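You operate a simulated robot arm through the tools that you are given. There is no shell and no other tool.

You run a simulated robot arm. Do the job below in one go: nothing can be reset, and whatever is moved stays where it is left.

Task
Light the red and blue tubes with the lamp; the one with a dust nib goes to rework.
Fine: swing the lamp back and switch it off.
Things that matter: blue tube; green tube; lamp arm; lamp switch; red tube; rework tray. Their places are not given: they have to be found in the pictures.

The check looks at the end state, three seconds after you hand in, the way a careful person would. Anything else that was tipped, shoved, dropped, spilled or broken makes it a failure.

Robot
A 7-joint arm with a fingered hand, fixed in place. Base frame: the origin is at the foot of the arm, x ahead of it, y to its left, z up; the work surface is at about z = 860. Units: mm, rad, N and s.
Its first joint turns from -2.897 to 2.897 rad. Payload 4 kg.
Tool frame: the origin (TCP) lies between the finger pads and is the grasp point; the fingertips stand 30 mm ahead of it; z points along the fingers, y is the line along which they close. The gripper opens to 104 mm. The gripper's body begins 35 mm behind the TCP. The gripper is a hand of 4 fingers: y runs from the thumb to the fingers, the wrist lies at [-15, -113, -190] in the tool frame.
Orientation is that of the tool frame in the base frame, as a unit quaternion [w, x, y, z]. With the fingers straight down and the wrist toward the robot, the tool's x, y and z point along [0, 1, 0], [1, 0, 0] and [0, 0, -1] of the base frame.

Tools
- The arm moves only by the tool step_arm. Its argument "increments" is a list of rows, each a list of 2 entries, a list of its own where there are three numbers: the shift along the tool's x, y, z in mm, then the turn, a rotation vector about the tool's x, y, z in rad. In form: [[[dx, dy, dz], [wx, wy, wz]], ...]. A call has 1 to 20 rows; each row shifts and turns the commanded pose from where the row before left it, along the tool's axes as they then stand. Rows are played at 5 a second. More than 50 mm and 0.15 rad between two rows, and nothing of the call is played. A pose out of reach is approached as far as the arm can. The call stops where the force on the tool passes 60 N (or 10 N more than at its start, if that is more) or the arm is blocked; 0.2 s more then pass. In this call time passes only in rows, and 0.2 s behind the last. It gives the time, the measured TCP pose, the force on the tool (base axes), the opening and the grip force at its end, in the units of the frame above (readings bear some noise), with the torque about the TCP (base axes, N m) and any sound that the robot's microphone picked up, and new pictures: "show" is both (left out), scene, wrist or none.
- Cameras (640 x 400 px; columns grow to the right, rows downward): "scene" is fixed at [220.3, -651.1, 1869.4]; the picture's right is [0.96, -0.27, 0.00], its down [-0.26, -0.93, -0.28] and it looks along [0.07, 0.27, -0.96] (base axes); focal length 294 px, centre (320, 200). "wrist" rides on the gripper at [61, -92, -130] in the tool frame; the picture's right is [-0.81, 0.27, -0.52], its down [-0.53, -0.71, 0.46] and it looks along [-0.24, 0.64, 0.72] (tool axes); focal length 275 px, centre (320, 200).
- finger_targets(index, middle, ring, thumb_bend, thumb_turn): sets how far each is bent, from 0 (flat) to 1 (curled in); at 0.3 the hand is open as for a grip, at 0.7 the pads meet at the TCP. One left out holds its place. A second passes; each finger stops where it meets its share of the squeeze, and holds until it gets a number again. It is the only way to open and close the hand. It gives what a move gives, with no picture; readings hold the bend of each and the force on the fingers (four entries, about 0 where the hand has none), thumb and palm. thumb_turn goes from beside the hand (0) to across from the fingers (1), as for a grip.
- locate(camera, pixels): for up to 12 pixels [column, row] of the newest picture of that camera ("zoom" is the newest enlarged one), the place [x, y, z] in the base frame of the surface seen there, good to about 2 mm. It takes no simulated time.
- enlarge(camera, box): a new picture of the part [left, top, right, bottom] of that camera's present view, enlarged. It takes no simulated time.
- job_done(): hands the job in; it is judged then, once.

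Open the gripper and draw the arm clear of the work before you hand the job in, unless the task says otherwise.

The tools are called after "Emit:" by a JSON object that holds its "name" and its "arguments". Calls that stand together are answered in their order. step_arm: Moves the arm, as the interface text tells. Its arguments: {"type":"object","properties":{"increments":{"type":"array"},"show":{"type":"string","enum":["both","scene","wrist","none"]}},"required":["increments"]} The other tools are called the same way: finger_targets (index, middle, ring, thumb_bend, thumb_turn) moves the fingers one by one; locate (camera, pixels) gives the place of the surface under pixels of a picture; enlarge (camera, box) takes an enlarged picture of a part of a camera's view; job_done () hands the job in.

At the start:

```text
time_s: 0.0
ee_pos: [297.7, -353.2, 1417.3]
ee_rot: [0.0, 0.706, 0.708, 0.0]
ft_force: [-0.3, 0.1, 0.0]
moment: [0.0, -0.03, 0.02]
finger_gap: 103.6
grip_force: 0.1
shape: jaw
bend: [0.3, 0.3, 0.3, 0.3, 0.98]
finger forces: [0.0, 0.1, 0.0, 0.0, 0.1, 0.0]
```

scene: 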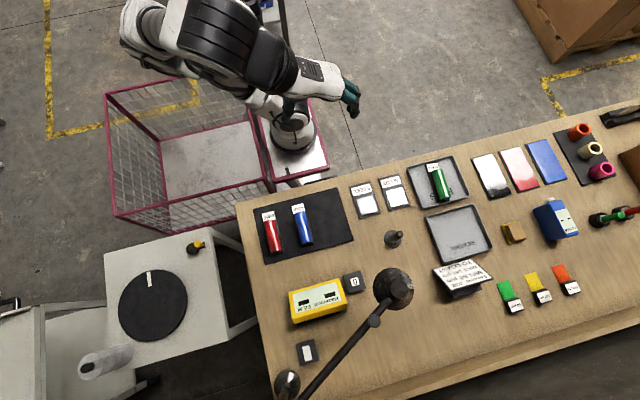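
wrist: 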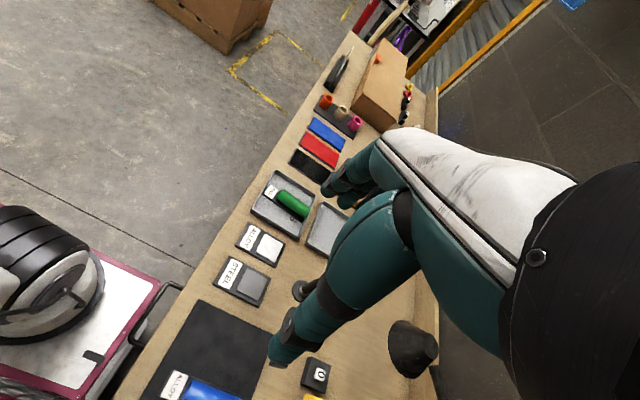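

The scene shows the red and blue tubes on a black mat (~272,232 and ~302,226), the green tube in a tray (~438,182), an empty tray (~460,233), a lamp with head (~393,288) and base (~287,383), and a card at (~463,275). I'll enlarge several parts to read the labels.

Emit:
{"name": "enlarge", "arguments": {"camera": "scene", "box": [230, 180, 390, 280]}}

Emit:
{"name": "enlarge", "arguments": {"camera": "scene", "box": [400, 220, 520, 310]}}

Emit:
{"name": "enlarge", "arguments": {"camera": "scene", "box": [260, 260, 440, 400]}}

Emit:
{"name": "enlarge", "arguments": {"camera": "scene", "box": [340, 150, 500, 250]}}

```text
4.00 times, centred on (310, 230) of scene
```

zoom: 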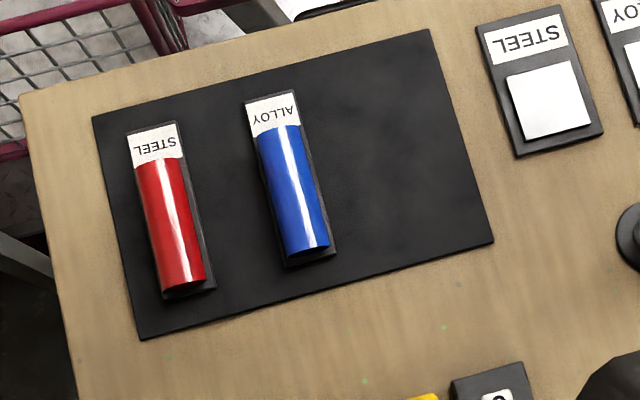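

```text
4.44 times, centred on (460, 265) of scene
```

zoom: 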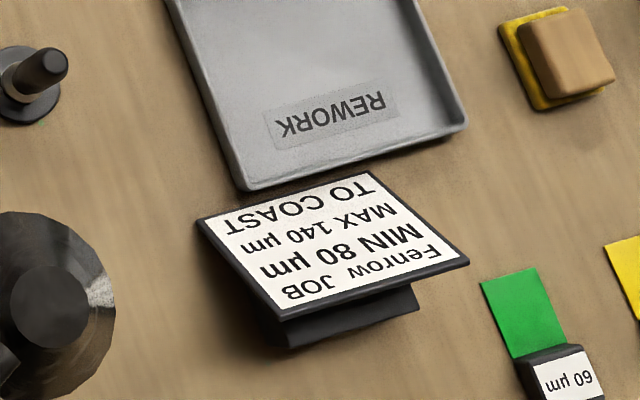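

```text
2.86 times, centred on (350, 330) of scene
```

zoom: 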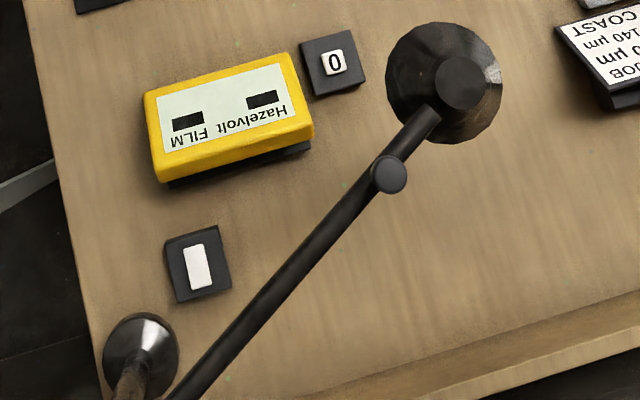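

```text
4.00 times, centred on (420, 200) of scene
```

zoom: 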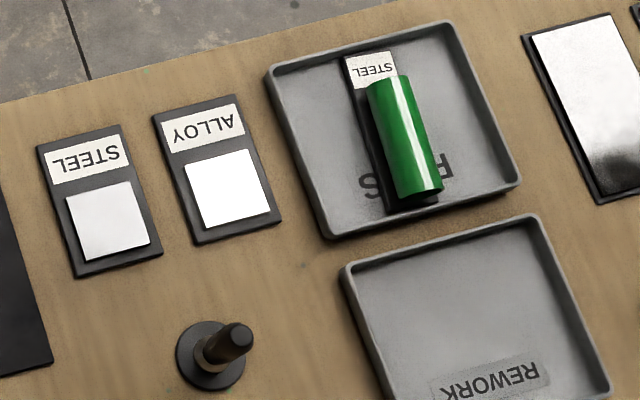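

The rocker-like block at (307,352) looks like the lamp switch, and the lamp arm runs from a post at (287,383) to the head at (393,288) with a knob at (375,320). I'll get the places of the key items.

Emit:
{"name": "locate", "arguments": {"camera": "scene", "pixels": [[307, 352], [307, 345], [307, 362], [287, 383], [393, 285], [375, 320], [340, 355], [390, 310], [408, 285], [330, 380]]}}

Emit:
{"name": "locate", "arguments": {"camera": "scene", "pixels": [[268, 215], [272, 232], [277, 249], [298, 208], [302, 226], [307, 242], [245, 210], [352, 240], [460, 233], [438, 182], [395, 238], [463, 275]]}}

Emit:
{"name": "enlarge", "arguments": {"camera": "scene", "box": [260, 330, 350, 400]}}

Emit:
{"name": "enlarge", "arguments": {"camera": "scene", "box": [350, 255, 430, 335]}}

```text
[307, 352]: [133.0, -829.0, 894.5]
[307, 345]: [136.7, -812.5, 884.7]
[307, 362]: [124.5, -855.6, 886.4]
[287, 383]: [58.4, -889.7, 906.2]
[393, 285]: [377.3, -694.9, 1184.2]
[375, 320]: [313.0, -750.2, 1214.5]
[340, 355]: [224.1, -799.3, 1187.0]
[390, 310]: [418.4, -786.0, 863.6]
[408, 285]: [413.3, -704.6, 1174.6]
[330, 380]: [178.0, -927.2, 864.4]
```

```text
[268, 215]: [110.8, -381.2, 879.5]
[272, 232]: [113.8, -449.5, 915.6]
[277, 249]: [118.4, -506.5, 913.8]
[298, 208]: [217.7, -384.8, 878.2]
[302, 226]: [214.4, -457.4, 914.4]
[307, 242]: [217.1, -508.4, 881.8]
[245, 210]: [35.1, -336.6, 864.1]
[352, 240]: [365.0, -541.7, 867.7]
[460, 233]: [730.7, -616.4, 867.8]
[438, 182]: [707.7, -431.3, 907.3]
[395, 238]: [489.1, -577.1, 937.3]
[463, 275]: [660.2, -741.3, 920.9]
```

```text
5.71 times, centred on (305, 365) of scene
```

zoom: 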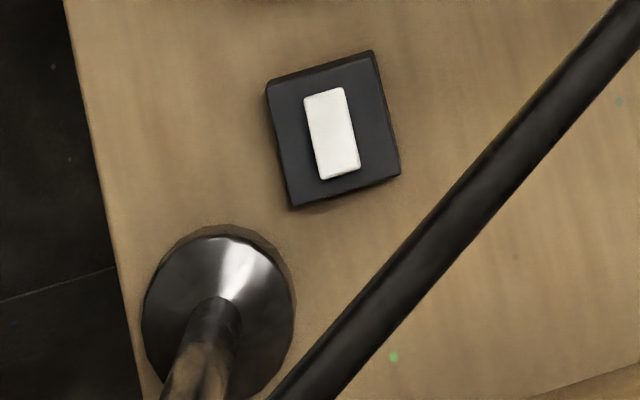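

```text
5.00 times, centred on (390, 295) of scene
```

zoom: 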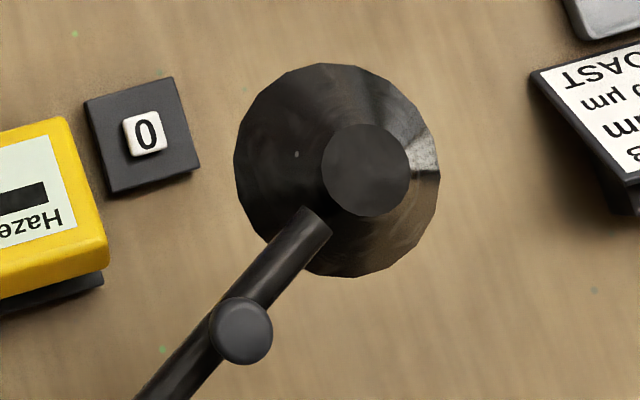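

Switch is at about (133,-829,894), lamp pivot near (58,-910), lamp arm at z≈1187 with a knob at (313,-750,1214). Let me look closer at the tubes and switch, and find more dimensions.

Emit:
{"name": "enlarge", "arguments": {"camera": "scene", "box": [255, 195, 325, 260]}}

Emit:
{"name": "enlarge", "arguments": {"camera": "scene", "box": [292, 335, 324, 371]}}

```text
6.15 times, centred on (290, 228) of scene
```

zoom: 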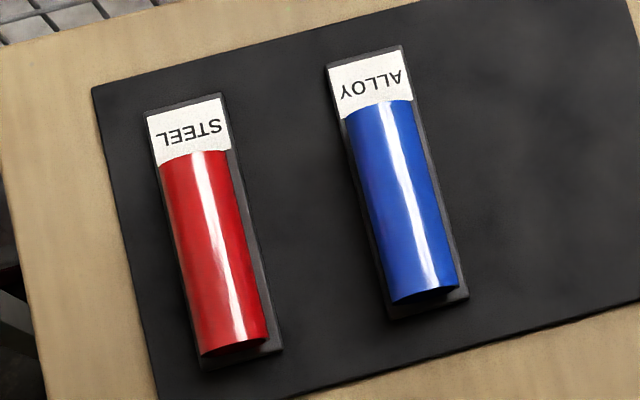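

```text
11.11 times, centred on (308, 353) of scene
```

zoom: 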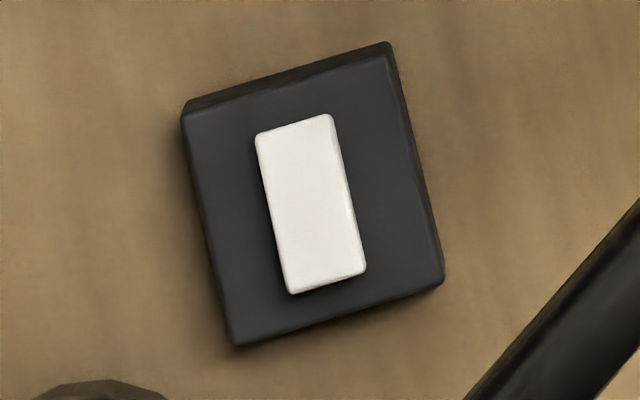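

The zoom on the switch shows a white rectangle (zoom 255–365, 115–293) on a black block. I'll measure its ends, to see whether it tilts.

Emit:
{"name": "locate", "arguments": {"camera": "zoom", "pixels": [[295, 130], [300, 160], [310, 205], [320, 245], [325, 275], [265, 145], [330, 130], [295, 285], [360, 268], [195, 125], [385, 55], [235, 335]]}}

Emit:
{"name": "enlarge", "arguments": {"camera": "scene", "box": [180, 0, 400, 140]}}

```text
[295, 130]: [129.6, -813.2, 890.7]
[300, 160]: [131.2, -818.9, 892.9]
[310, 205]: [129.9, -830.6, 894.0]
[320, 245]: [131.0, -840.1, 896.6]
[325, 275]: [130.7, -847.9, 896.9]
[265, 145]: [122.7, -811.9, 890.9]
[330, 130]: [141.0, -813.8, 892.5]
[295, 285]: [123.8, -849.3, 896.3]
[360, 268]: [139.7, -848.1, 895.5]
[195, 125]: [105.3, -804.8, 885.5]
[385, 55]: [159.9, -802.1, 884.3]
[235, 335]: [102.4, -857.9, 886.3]
```

```text
2.86 times, centred on (290, 70) of scene
```

zoom: 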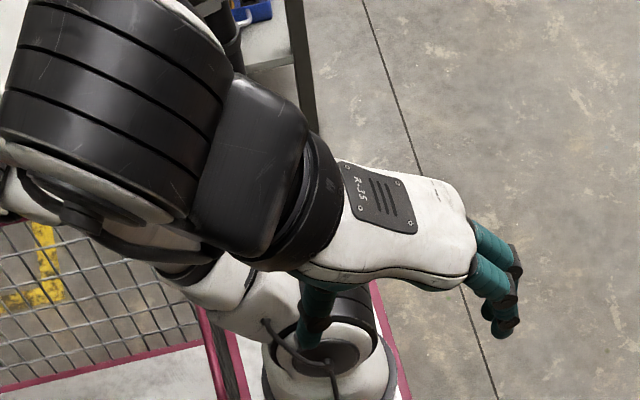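

The rocker's far end (y≈-848) is raised at z≈897 and the near end is at 891, so the far end is the one to press. First I try a pointing hand shape in the air to see how the fingers look.

Emit:
{"name": "finger_targets", "arguments": {"index": 0.5, "middle": 1.0, "ring": 1.0, "thumb_bend": 0.0, "thumb_turn": 0.0}}

Emit:
{"name": "step_arm", "arguments": {"increments": [[[0, 20, 0], [0, 0, 0]], [[0, 20, 0], [0, 0, 0]]], "show": "both"}}

Emit:
{"name": "enlarge", "arguments": {"camera": "scene", "box": [220, 30, 400, 140]}}

```text
time_s: 1.0
ee_pos: [297.4, -354.5, 1417.3]
ee_rot: [0.0, 0.707, 0.707, 0.0]
ft_force: [-0.1, -0.1, 0.2]
moment: [0.01, -0.01, 0.04]
finger_gap: 145.7
grip_force: 0.1
shape: fingers
bend: [0.5, 1.0, 1.0, 0.0, 0.0]
finger forces: [0.1, 0.0, 0.0, 0.0, 0.0, 0.0]
```

```text
time_s: 1.6
ee_pos: [335.9, -353.4, 1417.1]
ee_rot: [0.001, 0.707, 0.707, 0.0]
ft_force: [-0.1, 0.5, -0.6]
moment: [-0.01, 0.0, -0.01]
finger_gap: 146.1
grip_force: 0.1
shape: fingers
bend: [0.5, 1.0, 1.0, 0.0, 0.0]
finger forces: [0.0, 0.0, 0.0, 0.0, 0.0, 0.0]
```

scene: 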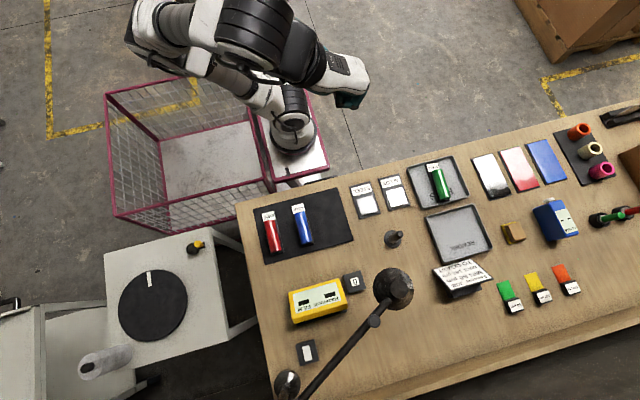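
wrist: 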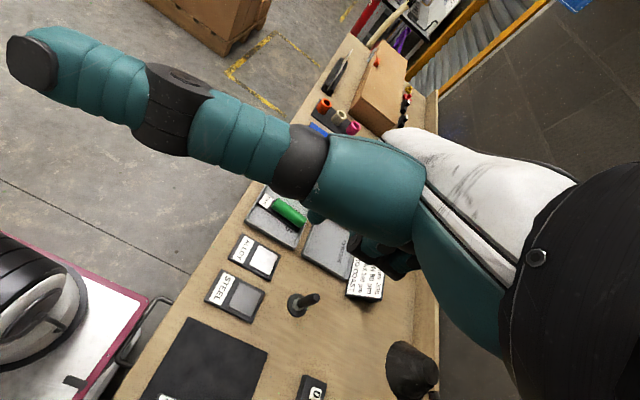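

```text
3.56 times, centred on (310, 85) of scene
```

zoom: 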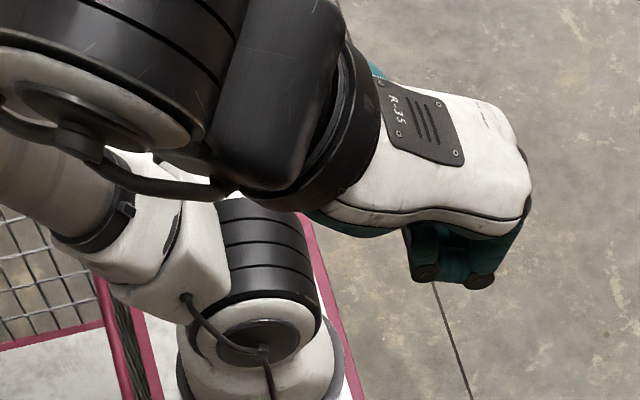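

The wrist picture shows the thumb sticking far out at turn 0 (from 300,160 to 30,60), which is no good. I try a closed pinch shape instead (all 0.7, thumb across).

Emit:
{"name": "finger_targets", "arguments": {"index": 0.7, "middle": 0.7, "ring": 0.7, "thumb_bend": 0.7, "thumb_turn": 1.0}}

Emit:
{"name": "step_arm", "arguments": {"increments": [[[0, 10, 0], [0, 0, 0]]], "show": "both"}}

Emit:
{"name": "enlarge", "arguments": {"camera": "scene", "box": [280, 30, 400, 140]}}

```text
time_s: 2.6
ee_pos: [336.9, -352.6, 1417.1]
ee_rot: [0.0, 0.707, 0.707, 0.0]
ft_force: [0.0, -0.5, 0.4]
moment: [0.0, 0.02, -0.02]
finger_gap: 1.9
grip_force: 0.1
shape: fingers
bend: [0.7, 0.7, 0.7, 0.7, 1.0]
finger forces: [0.0, 0.1, 0.1, 0.0, 0.1, 0.0]
```

```text
time_s: 3.0
ee_pos: [346.8, -353.6, 1417.0]
ee_rot: [0.0, 0.707, 0.707, 0.0]
ft_force: [-0.1, 0.5, 0.0]
moment: [0.02, 0.0, 0.01]
finger_gap: 1.6
grip_force: 0.0
shape: fingers
bend: [0.7, 0.7, 0.7, 0.7, 1.0]
finger forces: [0.0, 0.1, 0.1, 0.0, 0.1, 0.0]
```

scene: 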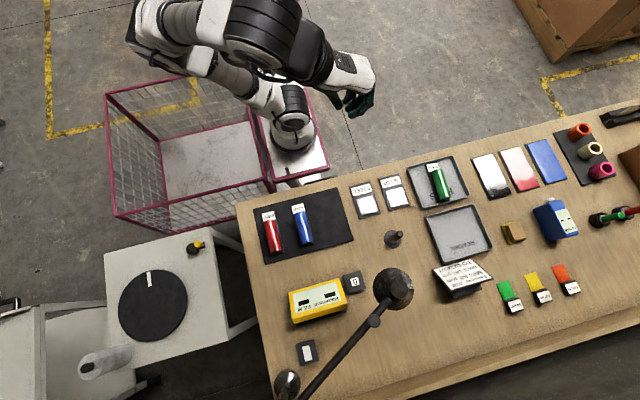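
wrist: 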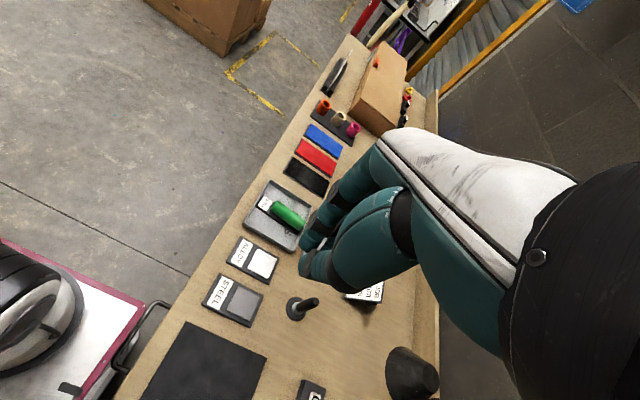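

```text
3.64 times, centred on (340, 85) of scene
```

zoom: 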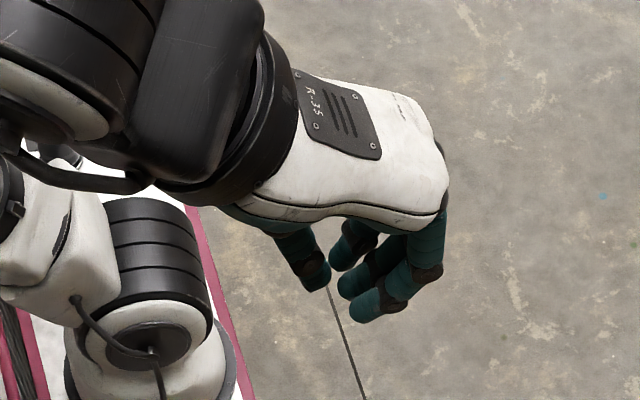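

The pinch shape looks usable: fingertips near zoom (365,308), thumb tip near (320,280). I measure them to know where the tips stand relative to the TCP at (347,-353,1417).

Emit:
{"name": "locate", "arguments": {"camera": "zoom", "pixels": [[365, 308], [350, 285], [338, 260], [320, 283], [430, 272], [395, 285], [440, 180], [300, 130], [440, 100], [270, 130], [150, 90], [50, 50]]}}

Emit:
{"name": "locate", "arguments": {"camera": "wrist", "pixels": [[305, 265], [310, 240], [330, 270], [375, 230], [330, 210], [400, 225], [440, 250], [405, 370]]}}

```text
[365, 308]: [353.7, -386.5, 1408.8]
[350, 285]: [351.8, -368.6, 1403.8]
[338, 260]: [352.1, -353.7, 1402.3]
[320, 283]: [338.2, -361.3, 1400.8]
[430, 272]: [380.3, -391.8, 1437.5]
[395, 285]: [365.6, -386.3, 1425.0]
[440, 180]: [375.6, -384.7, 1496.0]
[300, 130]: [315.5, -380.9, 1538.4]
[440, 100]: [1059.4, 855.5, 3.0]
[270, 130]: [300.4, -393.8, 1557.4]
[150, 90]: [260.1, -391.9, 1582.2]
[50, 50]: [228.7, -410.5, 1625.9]
```

```text
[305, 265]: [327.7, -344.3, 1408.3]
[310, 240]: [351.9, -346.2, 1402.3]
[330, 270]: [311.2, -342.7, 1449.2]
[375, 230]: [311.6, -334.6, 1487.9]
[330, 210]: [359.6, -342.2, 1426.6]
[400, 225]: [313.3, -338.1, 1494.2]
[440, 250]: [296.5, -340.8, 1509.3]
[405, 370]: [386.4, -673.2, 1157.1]
```

Fingertips stand at base y -346 to -386 (tool x +7 to -33), at z≈1390. I check how far the wrist links reach outwards, since the lamp bar will be above the switch.

Emit:
{"name": "locate", "arguments": {"camera": "zoom", "pixels": [[255, 20], [200, 40], [240, 70], [170, 150], [280, 90], [290, 60], [230, 170], [180, 10], [100, 10], [60, 100]]}}

Emit:
{"name": "locate", "arguments": {"camera": "scene", "pixels": [[317, 285], [317, 300], [318, 318], [353, 282], [393, 270], [393, 300], [375, 288], [412, 288], [345, 350], [310, 385], [287, 372], [300, 380]]}}

```text
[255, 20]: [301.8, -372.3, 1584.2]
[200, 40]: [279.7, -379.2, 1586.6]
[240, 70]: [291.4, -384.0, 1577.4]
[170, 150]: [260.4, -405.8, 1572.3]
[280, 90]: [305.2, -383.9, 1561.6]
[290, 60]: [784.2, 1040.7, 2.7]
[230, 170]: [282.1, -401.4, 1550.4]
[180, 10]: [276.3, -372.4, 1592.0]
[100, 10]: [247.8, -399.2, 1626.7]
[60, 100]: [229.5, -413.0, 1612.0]
```

```text
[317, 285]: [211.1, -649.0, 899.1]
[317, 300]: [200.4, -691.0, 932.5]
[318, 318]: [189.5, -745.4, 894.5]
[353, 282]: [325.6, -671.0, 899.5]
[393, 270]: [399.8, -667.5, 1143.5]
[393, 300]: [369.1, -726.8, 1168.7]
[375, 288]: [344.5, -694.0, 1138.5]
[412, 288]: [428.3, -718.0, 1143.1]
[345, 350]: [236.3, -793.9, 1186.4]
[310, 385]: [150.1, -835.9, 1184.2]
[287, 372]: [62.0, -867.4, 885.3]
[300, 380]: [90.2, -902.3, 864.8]
```

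The bar runs at about 29° from a pivot near (58,-889), passing directly over the switch's raised end at z≈1184. I check the upper wrist links' extents relative to the TCP.

Emit:
{"name": "locate", "arguments": {"camera": "scene", "pixels": [[265, 10], [290, 10], [300, 25], [320, 40], [325, 60], [260, 40], [230, 40], [245, 60], [280, 75], [200, 20], [160, 40], [295, 90]]}}

```text
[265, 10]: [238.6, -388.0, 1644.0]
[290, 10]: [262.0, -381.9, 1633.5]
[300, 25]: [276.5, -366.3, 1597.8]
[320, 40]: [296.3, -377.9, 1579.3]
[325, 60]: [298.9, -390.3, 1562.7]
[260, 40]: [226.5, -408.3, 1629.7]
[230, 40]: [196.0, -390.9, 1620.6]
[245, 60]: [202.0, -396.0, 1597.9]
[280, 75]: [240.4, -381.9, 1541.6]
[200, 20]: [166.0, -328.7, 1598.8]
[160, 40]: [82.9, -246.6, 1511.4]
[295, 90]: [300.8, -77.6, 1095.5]
```

All wrist parts stay under TCP+230, so with the TCP at z≈925 the hand fits under the bar. I move to above (144,-600,1300) and turn the tool so that its y points along base -y (wrist toward the robot).

Emit:
{"name": "step_arm", "arguments": {"increments": [[[-31, -25.4, 14.6], [0, 0, 0]], [[-31, -25.4, 14.6], [0, 0, 0]], [[-31, -25.4, 14.6], [0, 0, 0]], [[-31, -25.4, 14.6], [0, 0, 0]], [[-31, -25.4, 14.6], [0, 0, 0]], [[-31, -25.4, 14.6], [0, 0, 0]], [[-31, -25.4, 14.6], [0, 0, 0]], [[-30, -25.4, 14.6], [0, 0, 0]], [[0, 0, 0], [0, 0, 0.1428]], [[0, 0, 0], [0, 0, 0.1428]], [[0, 0, 0], [0, 0, 0.1428]], [[0, 0, 0], [0, 0, 0.1428]], [[0, 0, 0], [0, 0, 0.1428]], [[0, 0, 0], [0, 0, 0.1428]], [[0, 0, 0], [0, 0, 0.1428]], [[0, 0, 0], [0, 0, 0.1428]], [[0, 0, 0], [0, 0, 0.1428]], [[0, 0, 0], [0, 0, 0.1428]], [[0, 0, 0], [0, 0, 0.1428]]], "show": "both"}}

Emit:
{"name": "finger_targets", "arguments": {"thumb_bend": 0.3}}

```text
time_s: 7.0
ee_pos: [142.6, -600.8, 1301.2]
ee_rot: [0.0, 1.0, -0.001, 0.001]
ft_force: [0.4, 0.8, -0.4]
moment: [-0.01, 0.02, 0.01]
finger_gap: 1.3
grip_force: 0.0
shape: fingers
bend: [0.7, 0.7, 0.7, 0.7, 1.0]
finger forces: [0.0, 0.0, 0.0, 0.0, 0.0, 0.0]
```

scene: 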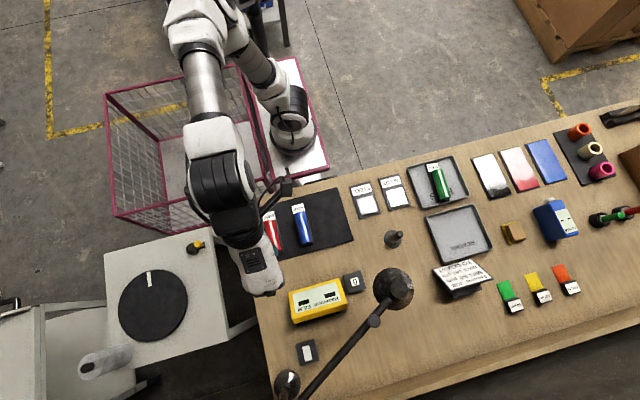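
wrist: 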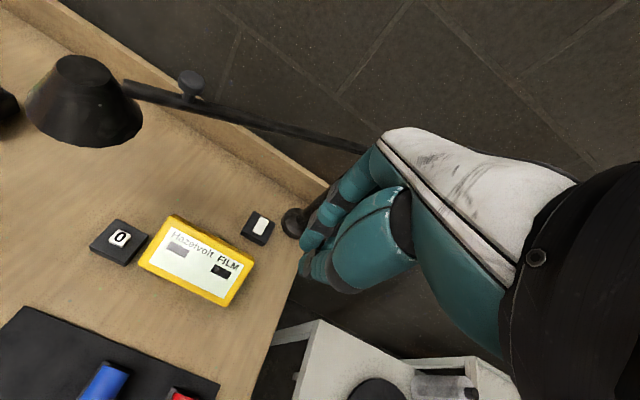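

```text
time_s: 8.0
ee_pos: [146.0, -600.7, 1301.5]
ee_rot: [-0.001, 1.0, 0.0, 0.0]
ft_force: [-1.1, 0.2, -0.8]
moment: [0.03, -0.04, 0.0]
finger_gap: 51.7
grip_force: 0.1
shape: fingers
bend: [0.7, 0.7, 0.7, 0.3, 0.98]
finger forces: [0.1, 0.0, 0.1, 0.2, 0.0, 0.1]
```

The tool is aligned (x along +x, y along -y). I descend to z≈1000, go forward over the gauge to y≈-790, then lower to z≈950.

Emit:
{"name": "step_arm", "arguments": {"increments": [[[0, 0, 37.5], [0, 0, 0]], [[0, 0, 37.5], [0, 0, 0]], [[0, 0, 37.5], [0, 0, 0]], [[0, 0, 37.5], [0, 0, 0]], [[0, 0, 37.5], [0, 0, 0]], [[0, 0, 37.5], [0, 0, 0]], [[0, 0, 37.5], [0, 0, 0]], [[0, 0, 37.5], [0, 0, 0]], [[0, 38, 0], [0, 0, 0]], [[0, 38, 0], [0, 0, 0]], [[0, 38, 0], [0, 0, 0]], [[0, 38, 0], [0, 0, 0]], [[0, 38, 0], [0, 0, 0]], [[0, 0, 20], [0, 0, 0]], [[0, 0, 20], [0, 0, 0]], [[0, 0, 0], [0, 0, 0]]], "show": "both"}}

```text
time_s: 11.4
ee_pos: [143.4, -791.8, 962.0]
ee_rot: [0.002, 1.0, 0.0, 0.0]
ft_force: [-0.6, -11.0, 13.0]
moment: [0.43, -0.02, 0.0]
finger_gap: 40.4
grip_force: 8.1
shape: fingers
bend: [0.7, 0.7, 0.7, 0.37, 0.98]
finger forces: [0.1, 0.0, 0.0, 0.0, 17.0, 0.1]
```

scene: 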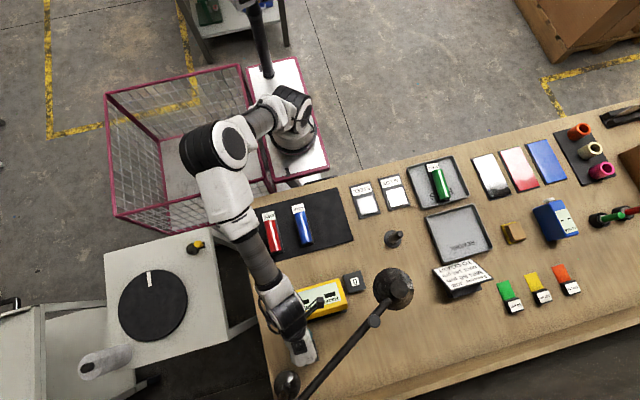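
wrist: 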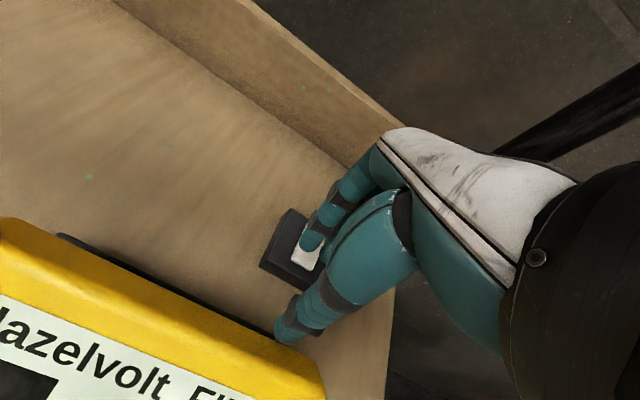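

The thumb (wrist view ~300,325) is pressing on the gauge: 17 N on the thumb. I raise straight up at once and check whether the gauge moved.

Emit:
{"name": "step_arm", "arguments": {"increments": [[[0, 0, -20], [0, 0, 0]], [[0, 0, -20], [0, 0, 0]], [[0, 0, -20], [0, 0, 0]]], "show": "both"}}

Emit:
{"name": "enlarge", "arguments": {"camera": "scene", "box": [260, 260, 440, 400]}}

```text
time_s: 12.2
ee_pos: [143.7, -790.5, 1020.6]
ee_rot: [0.0, 1.0, 0.0, 0.0]
ft_force: [0.9, -0.9, 0.8]
moment: [-0.02, -0.02, 0.01]
finger_gap: 51.6
grip_force: 0.1
shape: fingers
bend: [0.7, 0.7, 0.7, 0.3, 0.98]
finger forces: [0.1, 0.1, 0.0, 0.1, 0.0, 0.1]
```

scene: 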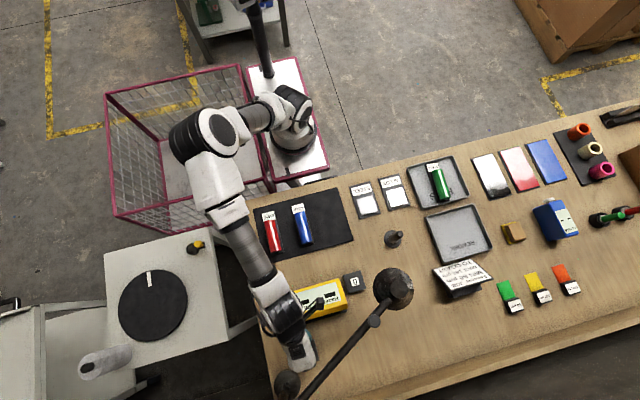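
wrist: 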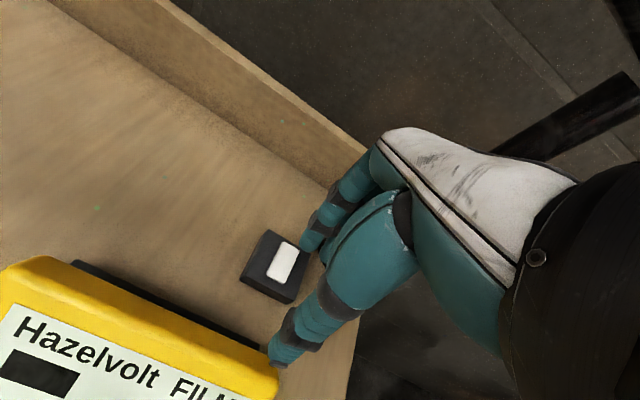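

```text
2.86 times, centred on (350, 330) of scene
```

zoom: 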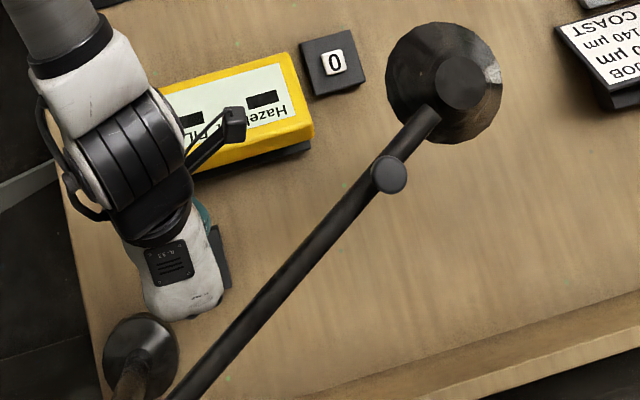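

The gauge edges in the zoom (290,55)/(313,128) are unchanged, so it did not shift. I lower to z≈1000, go forward to y≈-841 where the thumb clears the gauge, and then come down toward the rocker.

Emit:
{"name": "step_arm", "arguments": {"increments": [[[0, 0, 20], [0, 0, 0]], [[0, 25, 0], [0, 0, 0]], [[0, 26, 0], [0, 0, 0]], [[0, 0, 20], [0, 0, 0]], [[0, 0, 20], [0, 0, 0]], [[0, 0, 10], [0, 0, 0]], [[0, 0, 0], [0, 0, 0]]], "show": "both"}}

Emit:
{"name": "enlarge", "arguments": {"camera": "wrist", "box": [200, 200, 400, 325]}}

```text
time_s: 13.8
ee_pos: [144.5, -842.1, 949.6]
ee_rot: [0.0, 1.0, 0.0, 0.0]
ft_force: [0.9, 0.1, 0.9]
moment: [0.0, 0.01, 0.0]
finger_gap: 51.6
grip_force: 0.0
shape: fingers
bend: [0.7, 0.7, 0.7, 0.3, 0.98]
finger forces: [0.0, 0.0, 0.0, 0.1, 0.0, 0.0]
```

scene: 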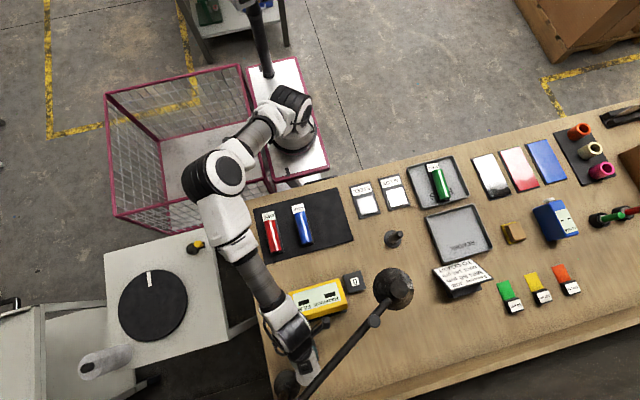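
wrist: 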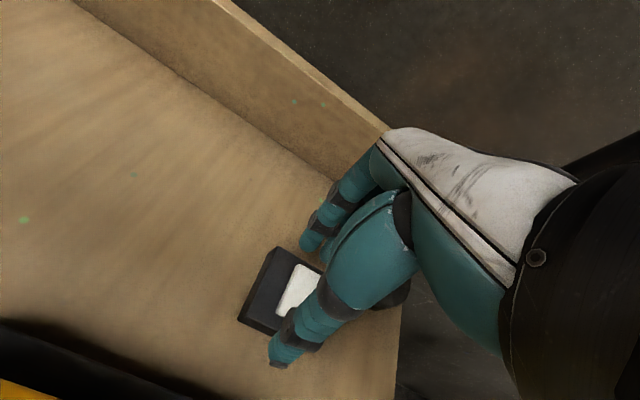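

```text
3.20 times, centred on (300, 262) of wrist
```

zoom: 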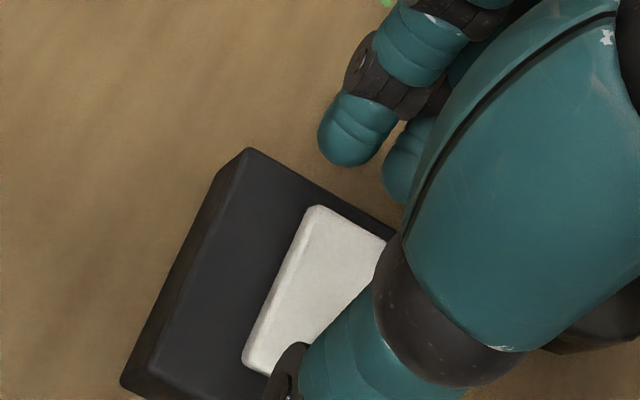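

No contact yet; fingertips hover beyond the rocker. I measure the fingertip spots (zoom 345,145; 400,180) against the rocker.

Emit:
{"name": "locate", "arguments": {"camera": "zoom", "pixels": [[345, 145], [335, 130], [400, 185], [320, 215], [380, 250], [290, 370], [260, 360], [250, 160]]}}

```text
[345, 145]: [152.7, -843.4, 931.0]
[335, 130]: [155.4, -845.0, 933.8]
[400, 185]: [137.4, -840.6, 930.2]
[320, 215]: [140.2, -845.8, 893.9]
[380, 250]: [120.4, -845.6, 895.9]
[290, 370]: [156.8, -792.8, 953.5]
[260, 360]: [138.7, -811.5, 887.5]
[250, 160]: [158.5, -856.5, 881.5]
```

Middle finger sits near x≈132, y≈-847, just over the raised end (z≈897), tips at about z 920. I press down in small rows and listen for a click.

Emit:
{"name": "step_arm", "arguments": {"increments": [[[0, 0, 10], [0, 0, 0]], [[0, 0, 8], [0, 0, 0]], [[0, 0, 4], [0, 0, 0]], [[0, 0, 3], [0, 0, 0]], [[0, 0, 3], [0, 0, 0]], [[0, 0, 2], [0, 0, 0]], [[0, 0, 0], [0, 0, 0]]], "show": "both"}}

```text
time_s: 15.4
ee_pos: [144.9, -842.2, 920.6]
ee_rot: [0.0, 1.0, 0.0, 0.0]
ft_force: [-0.5, -0.1, -0.3]
moment: [-0.04, -0.01, -0.02]
finger_gap: 51.8
grip_force: 0.1
shape: fingers
bend: [0.7, 0.7, 0.7, 0.3, 0.98]
finger forces: [0.0, 0.0, 0.0, 0.1, 0.1, 0.0]
heard: click
```

scene: 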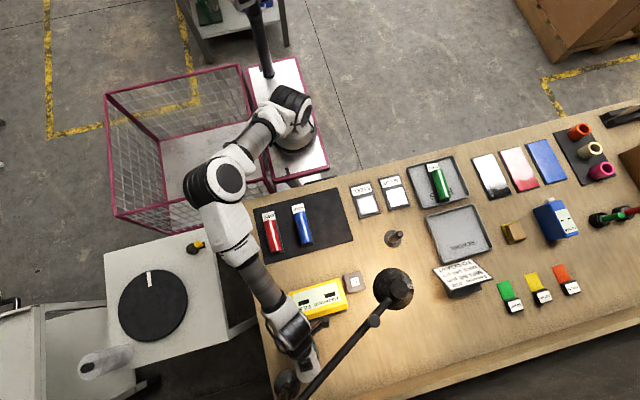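
wrist: 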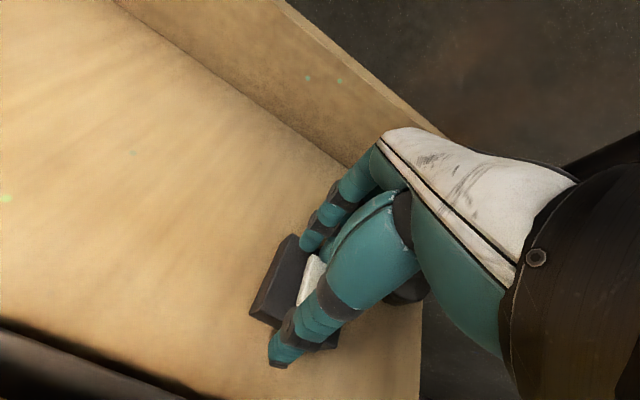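

A click was heard and the table is now lit: the lamp is on. I back out the same way (up, back to y≈-600), climb to z≈1340 and turn the tool to straddle the lamp bar.

Emit:
{"name": "step_arm", "arguments": {"increments": [[[0, 0, -40], [0, 0, 0]], [[0, 0, -40], [0, 0, 0]], [[0, -40, 0], [0, 0, 0]], [[0, -40, 0], [0, 0, 0]], [[0, -40, 0], [0, 0, 0]], [[0, -40, 0], [0, 0, 0]], [[0, -40, 0], [0, 0, 0]], [[0, -40, 0], [0, 0, 0]], [[0, 0, -42.5], [0, 0, 0]], [[0, 0, -42.5], [0, 0, 0]], [[0, 0, -42.5], [0, 0, 0]], [[0, 0, -42.5], [0, 0, 0]], [[0, 0, -42.5], [0, 0, 0]], [[0, 0, -42.5], [0, 0, 0]], [[0, 0, -42.5], [0, 0, 0]], [[0, 0, -42.5], [0, 0, 0]], [[0, 0, 0], [0, 0, -0.1265]], [[0, 0, 0], [0, 0, -0.1265]], [[0, 0, 0], [0, 0, -0.1265]], [[0, 0, 0], [0, 0, -0.1265]]], "show": "both"}}

Emit:
{"name": "enlarge", "arguments": {"camera": "scene", "box": [260, 260, 440, 400]}}

```text
time_s: 19.6
ee_pos: [143.6, -602.4, 1341.6]
ee_rot: [0.0, 0.968, 0.253, -0.001]
ft_force: [0.1, 0.2, 0.2]
moment: [-0.03, 0.0, 0.01]
finger_gap: 51.8
grip_force: 0.0
shape: fingers
bend: [0.7, 0.7, 0.7, 0.3, 0.98]
finger forces: [0.1, 0.1, 0.1, 0.0, 0.0, 0.1]
```

scene: 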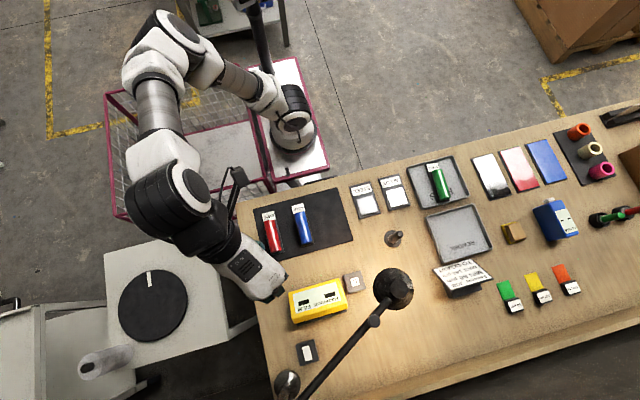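
wrist: 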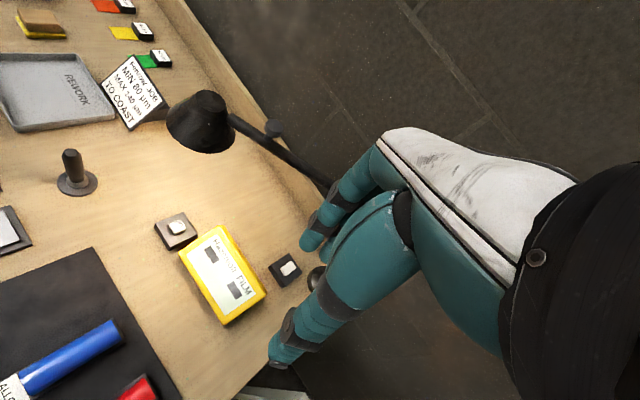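

```text
2.86 times, centred on (350, 330) of scene
```

zoom: 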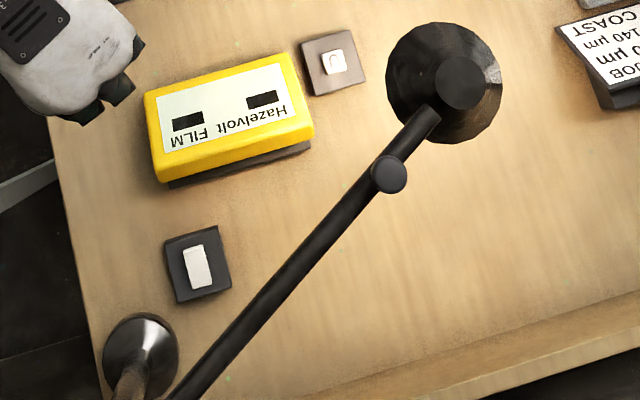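

The lamp is lit and the gauge lies exactly as before (zoom 145–313, 55–185). I measure the knob and bar more closely to set the grip.

Emit:
{"name": "locate", "arguments": {"camera": "zoom", "pixels": [[388, 174], [375, 174], [401, 174], [388, 160], [388, 188], [430, 115], [350, 215], [300, 277], [250, 332], [210, 375], [460, 80], [144, 340]]}}

Emit:
{"name": "enlarge", "arguments": {"camera": "wrist", "box": [150, 70, 350, 195]}}

```text
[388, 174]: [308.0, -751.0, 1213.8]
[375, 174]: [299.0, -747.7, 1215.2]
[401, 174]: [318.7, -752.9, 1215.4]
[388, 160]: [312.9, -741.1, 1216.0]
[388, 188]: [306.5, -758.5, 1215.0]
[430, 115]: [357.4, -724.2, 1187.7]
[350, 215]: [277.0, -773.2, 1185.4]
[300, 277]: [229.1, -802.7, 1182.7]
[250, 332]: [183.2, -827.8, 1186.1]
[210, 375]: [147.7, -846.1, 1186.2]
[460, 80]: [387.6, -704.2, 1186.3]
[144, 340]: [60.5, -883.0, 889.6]
```

```text
3.20 times, centred on (250, 132) of wrist
```

zoom: 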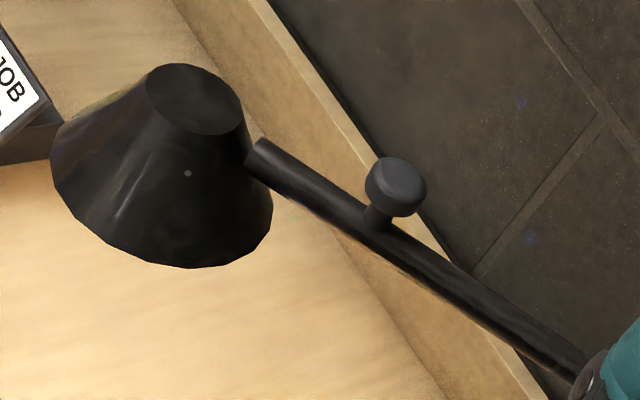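

Knob centre is (309,-750), top z≈1215, bar angle ≈30.6° from the pivot near (60,-895). I move above it to (313,-745) at z≈1340 and open the hand.

Emit:
{"name": "step_arm", "arguments": {"increments": [[[15.6, 41.4, 0], [0, 0, 0]], [[15.6, 41.4, 0], [0, 0, 0]], [[15.6, 41.4, 0], [0, 0, 0]], [[15.6, 41.4, 0], [0, 0, 0]], [[15.6, 41.6, 0], [0, 0, -0.02]], [[0, 0, 0], [0, 0, 0]]], "show": "none"}}

Emit:
{"name": "finger_targets", "arguments": {"index": 0.3, "middle": 0.3, "ring": 0.3, "thumb_bend": 0.3, "thumb_turn": 1.0}}

Emit:
{"name": "step_arm", "arguments": {"increments": [[[0, 0, 20], [0, 0, 0]], [[0, 0, 20], [0, 0, 0]], [[0, 0, 0], [0, 0, 0]]], "show": "both"}}

```text
time_s: 21.0
ee_pos: [312.3, -743.1, 1342.7]
ee_rot: [0.0, 0.966, 0.26, -0.001]
ft_force: [0.4, -0.1, -0.6]
moment: [-0.03, 0.0, -0.03]
finger_gap: 51.7
grip_force: 0.1
shape: fingers
bend: [0.7, 0.7, 0.7, 0.3, 0.98]
finger forces: [0.0, 0.1, 0.0, 0.1, 0.0, 0.0]
```

```text
time_s: 22.0
ee_pos: [311.8, -743.0, 1342.8]
ee_rot: [0.0, 0.965, 0.261, 0.0]
ft_force: [-0.4, 0.4, -0.2]
moment: [-0.02, -0.02, 0.02]
finger_gap: 103.0
grip_force: 0.0
shape: fingers
bend: [0.3, 0.3, 0.3, 0.3, 0.97]
finger forces: [0.0, 0.1, 0.0, 0.1, 0.0, 0.0]
```

```text
time_s: 22.8
ee_pos: [313.0, -744.0, 1300.9]
ee_rot: [0.001, 0.965, 0.261, 0.0]
ft_force: [0.3, -0.2, 0.4]
moment: [0.03, 0.0, -0.01]
finger_gap: 102.9
grip_force: 0.0
shape: fingers
bend: [0.3, 0.3, 0.3, 0.3, 0.97]
finger forces: [0.1, 0.0, 0.0, 0.0, 0.0, 0.0]
```

scene: 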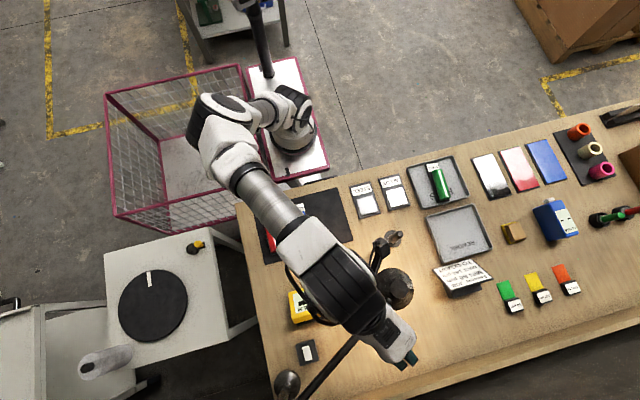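
wrist: 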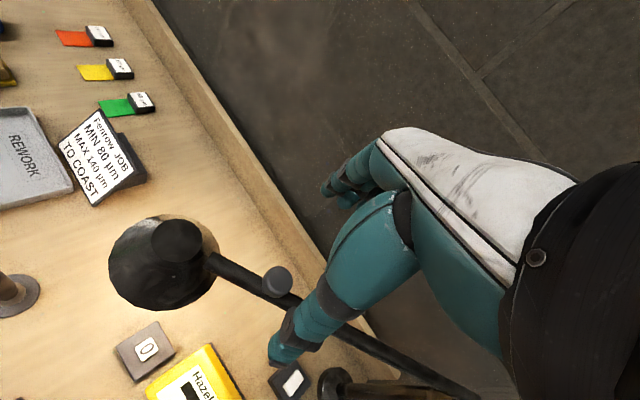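

The point 86 mm below the TCP projects to about (275,279), right where the knob (277,283) is, so it's centred. I descend to z≈1201 so thumb and fingers straddle the bar.

Emit:
{"name": "step_arm", "arguments": {"increments": [[[0, 0, 25], [0, 0, 0]], [[0, 0, 25], [0, 0, 0]], [[0, 0, 20], [0, 0, 0]], [[0, 0, 15], [0, 0, 0]], [[0, 0, 15], [0, 0, 0]], [[0, 0, 0], [0, 0, 0]]], "show": "both"}}

```text
time_s: 24.2
ee_pos: [313.3, -745.3, 1199.5]
ee_rot: [0.0, 0.965, 0.261, 0.0]
ft_force: [0.3, 0.7, -0.5]
moment: [0.0, 0.01, 0.01]
finger_gap: 102.9
grip_force: 0.1
shape: fingers
bend: [0.3, 0.3, 0.3, 0.3, 0.97]
finger forces: [0.0, 0.0, 0.0, 0.0, 0.0, 0.0]
```

scene: 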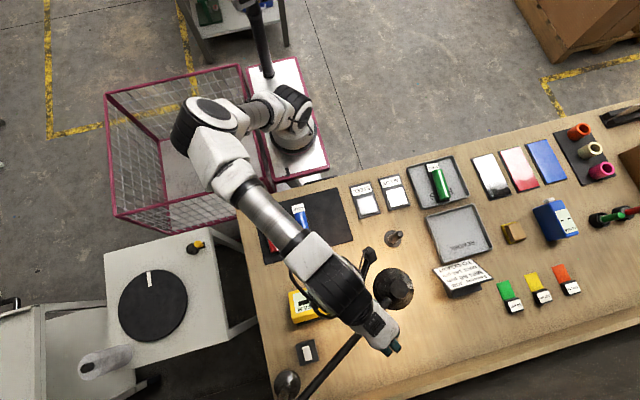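
wrist: 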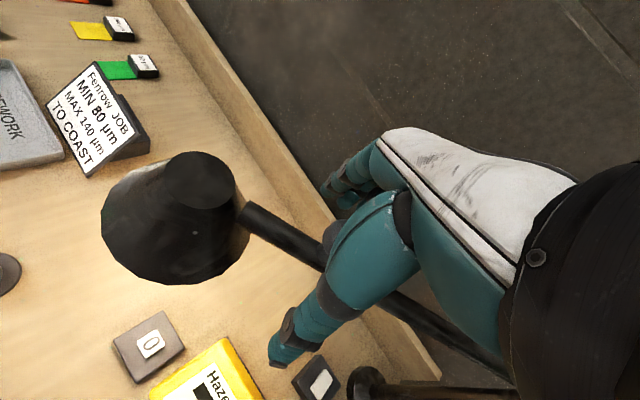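

The bar passes between thumb and fingers with no contact. I close partly to cage the knob and bar.

Emit:
{"name": "finger_targets", "arguments": {"index": 0.55, "middle": 0.55, "ring": 0.55, "thumb_bend": 0.55}}

Emit:
{"name": "step_arm", "arguments": {"increments": [[[0, 0, 0], [0, 0, 0]]], "show": "wrist"}}

```text
time_s: 25.2
ee_pos: [312.9, -745.3, 1201.7]
ee_rot: [0.001, 0.966, 0.26, 0.0]
ft_force: [-0.3, 0.7, -1.5]
moment: [0.01, -0.03, 0.0]
finger_gap: 39.6
grip_force: 0.0
shape: fingers
bend: [0.55, 0.55, 0.55, 0.55, 1.0]
finger forces: [0.1, 0.0, 0.0, 0.0, 0.0, 0.1]
```

```text
time_s: 25.6
ee_pos: [312.5, -744.8, 1200.6]
ee_rot: [0.001, 0.965, 0.26, 0.001]
ft_force: [-0.7, -0.4, -0.7]
moment: [0.02, -0.01, -0.01]
finger_gap: 39.2
grip_force: 0.2
shape: fingers
bend: [0.55, 0.55, 0.55, 0.55, 1.0]
finger forces: [0.0, 0.0, 0.0, 0.1, 0.0, 0.0]
```

wrist: 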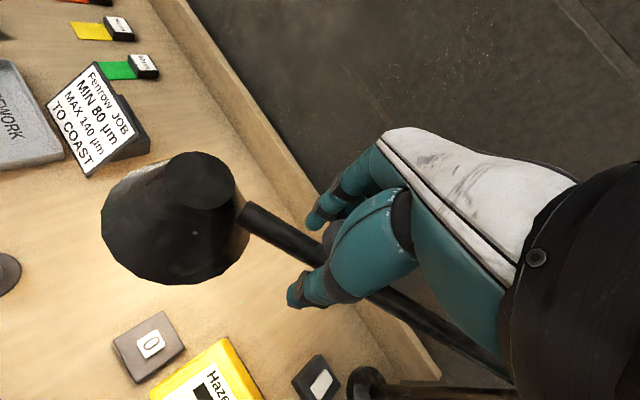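

The cage is closed (gap 39 mm) with no contact force. I start swinging the bar CCW toward the tubes along the arc (radius ≈294 mm), a few rows first to check the force.

Emit:
{"name": "step_arm", "arguments": {"increments": [[[-0.4, -14.7, 0], [0, 0, -0.05]], [[-0.4, -14.7, 0], [0, 0, -0.05]], [[-0.4, -14.7, 0], [0, 0, -0.05]], [[-0.4, -14.7, 0], [0, 0, -0.05]]], "show": "both"}}

```text
time_s: 26.6
ee_pos: [278.3, -697.3, 1201.5]
ee_rot: [0.0, 0.934, 0.356, 0.0]
ft_force: [-0.2, 0.7, -0.1]
moment: [-0.02, 0.02, 0.01]
finger_gap: 39.4
grip_force: 0.1
shape: fingers
bend: [0.55, 0.55, 0.55, 0.55, 1.0]
finger forces: [0.1, 0.1, 0.1, 0.0, 0.0, 0.1]
```

scene: 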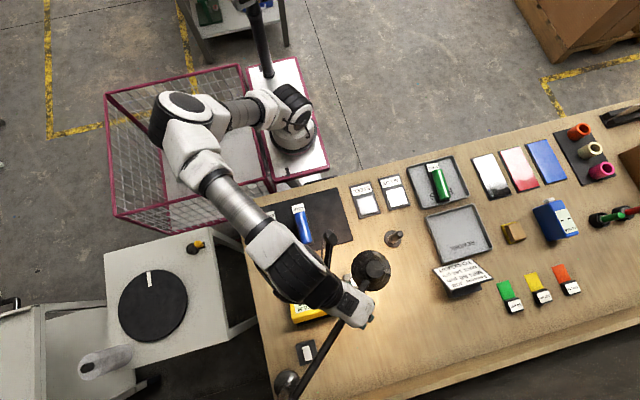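
wrist: 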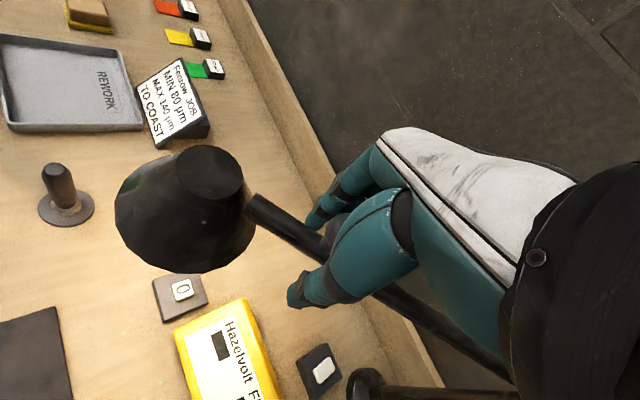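

The lamp follows smoothly (head now at scene ~(371,268)), with no notable force. I continue the swing.

Emit:
{"name": "step_arm", "arguments": {"increments": [[[-0.4, -14.7, 0], [0, 0, -0.05]], [[-0.4, -14.7, 0], [0, 0, -0.05]], [[-0.4, -14.7, 0], [0, 0, -0.05]], [[-0.4, -14.7, 0], [0, 0, -0.05]], [[-0.4, -14.7, 0], [0, 0, -0.05]], [[-0.4, -14.7, 0], [0, 0, -0.05]]], "show": "both"}}

```text
time_s: 28.0
ee_pos: [211.3, -640.7, 1200.8]
ee_rot: [0.0, 0.871, 0.491, 0.001]
ft_force: [0.3, -0.3, 0.0]
moment: [0.02, -0.01, -0.01]
finger_gap: 39.5
grip_force: 0.0
shape: fingers
bend: [0.55, 0.55, 0.55, 0.55, 1.0]
finger forces: [0.0, 0.0, 0.0, 0.0, 0.1, 0.0]
```

scene: 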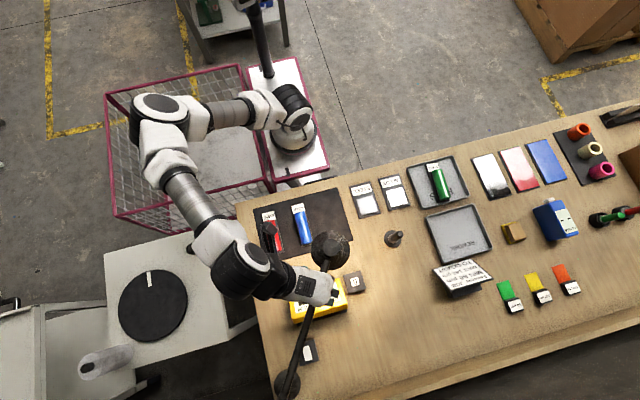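
wrist: 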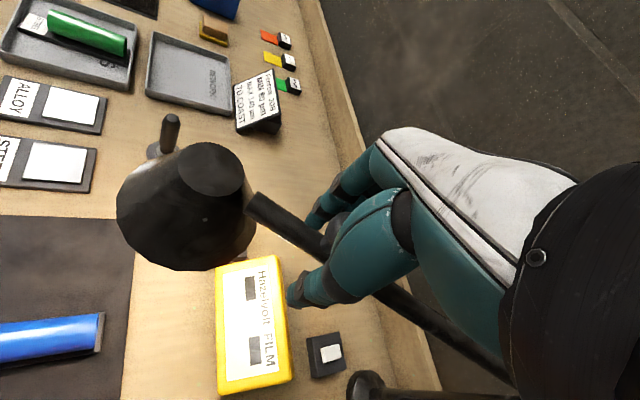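

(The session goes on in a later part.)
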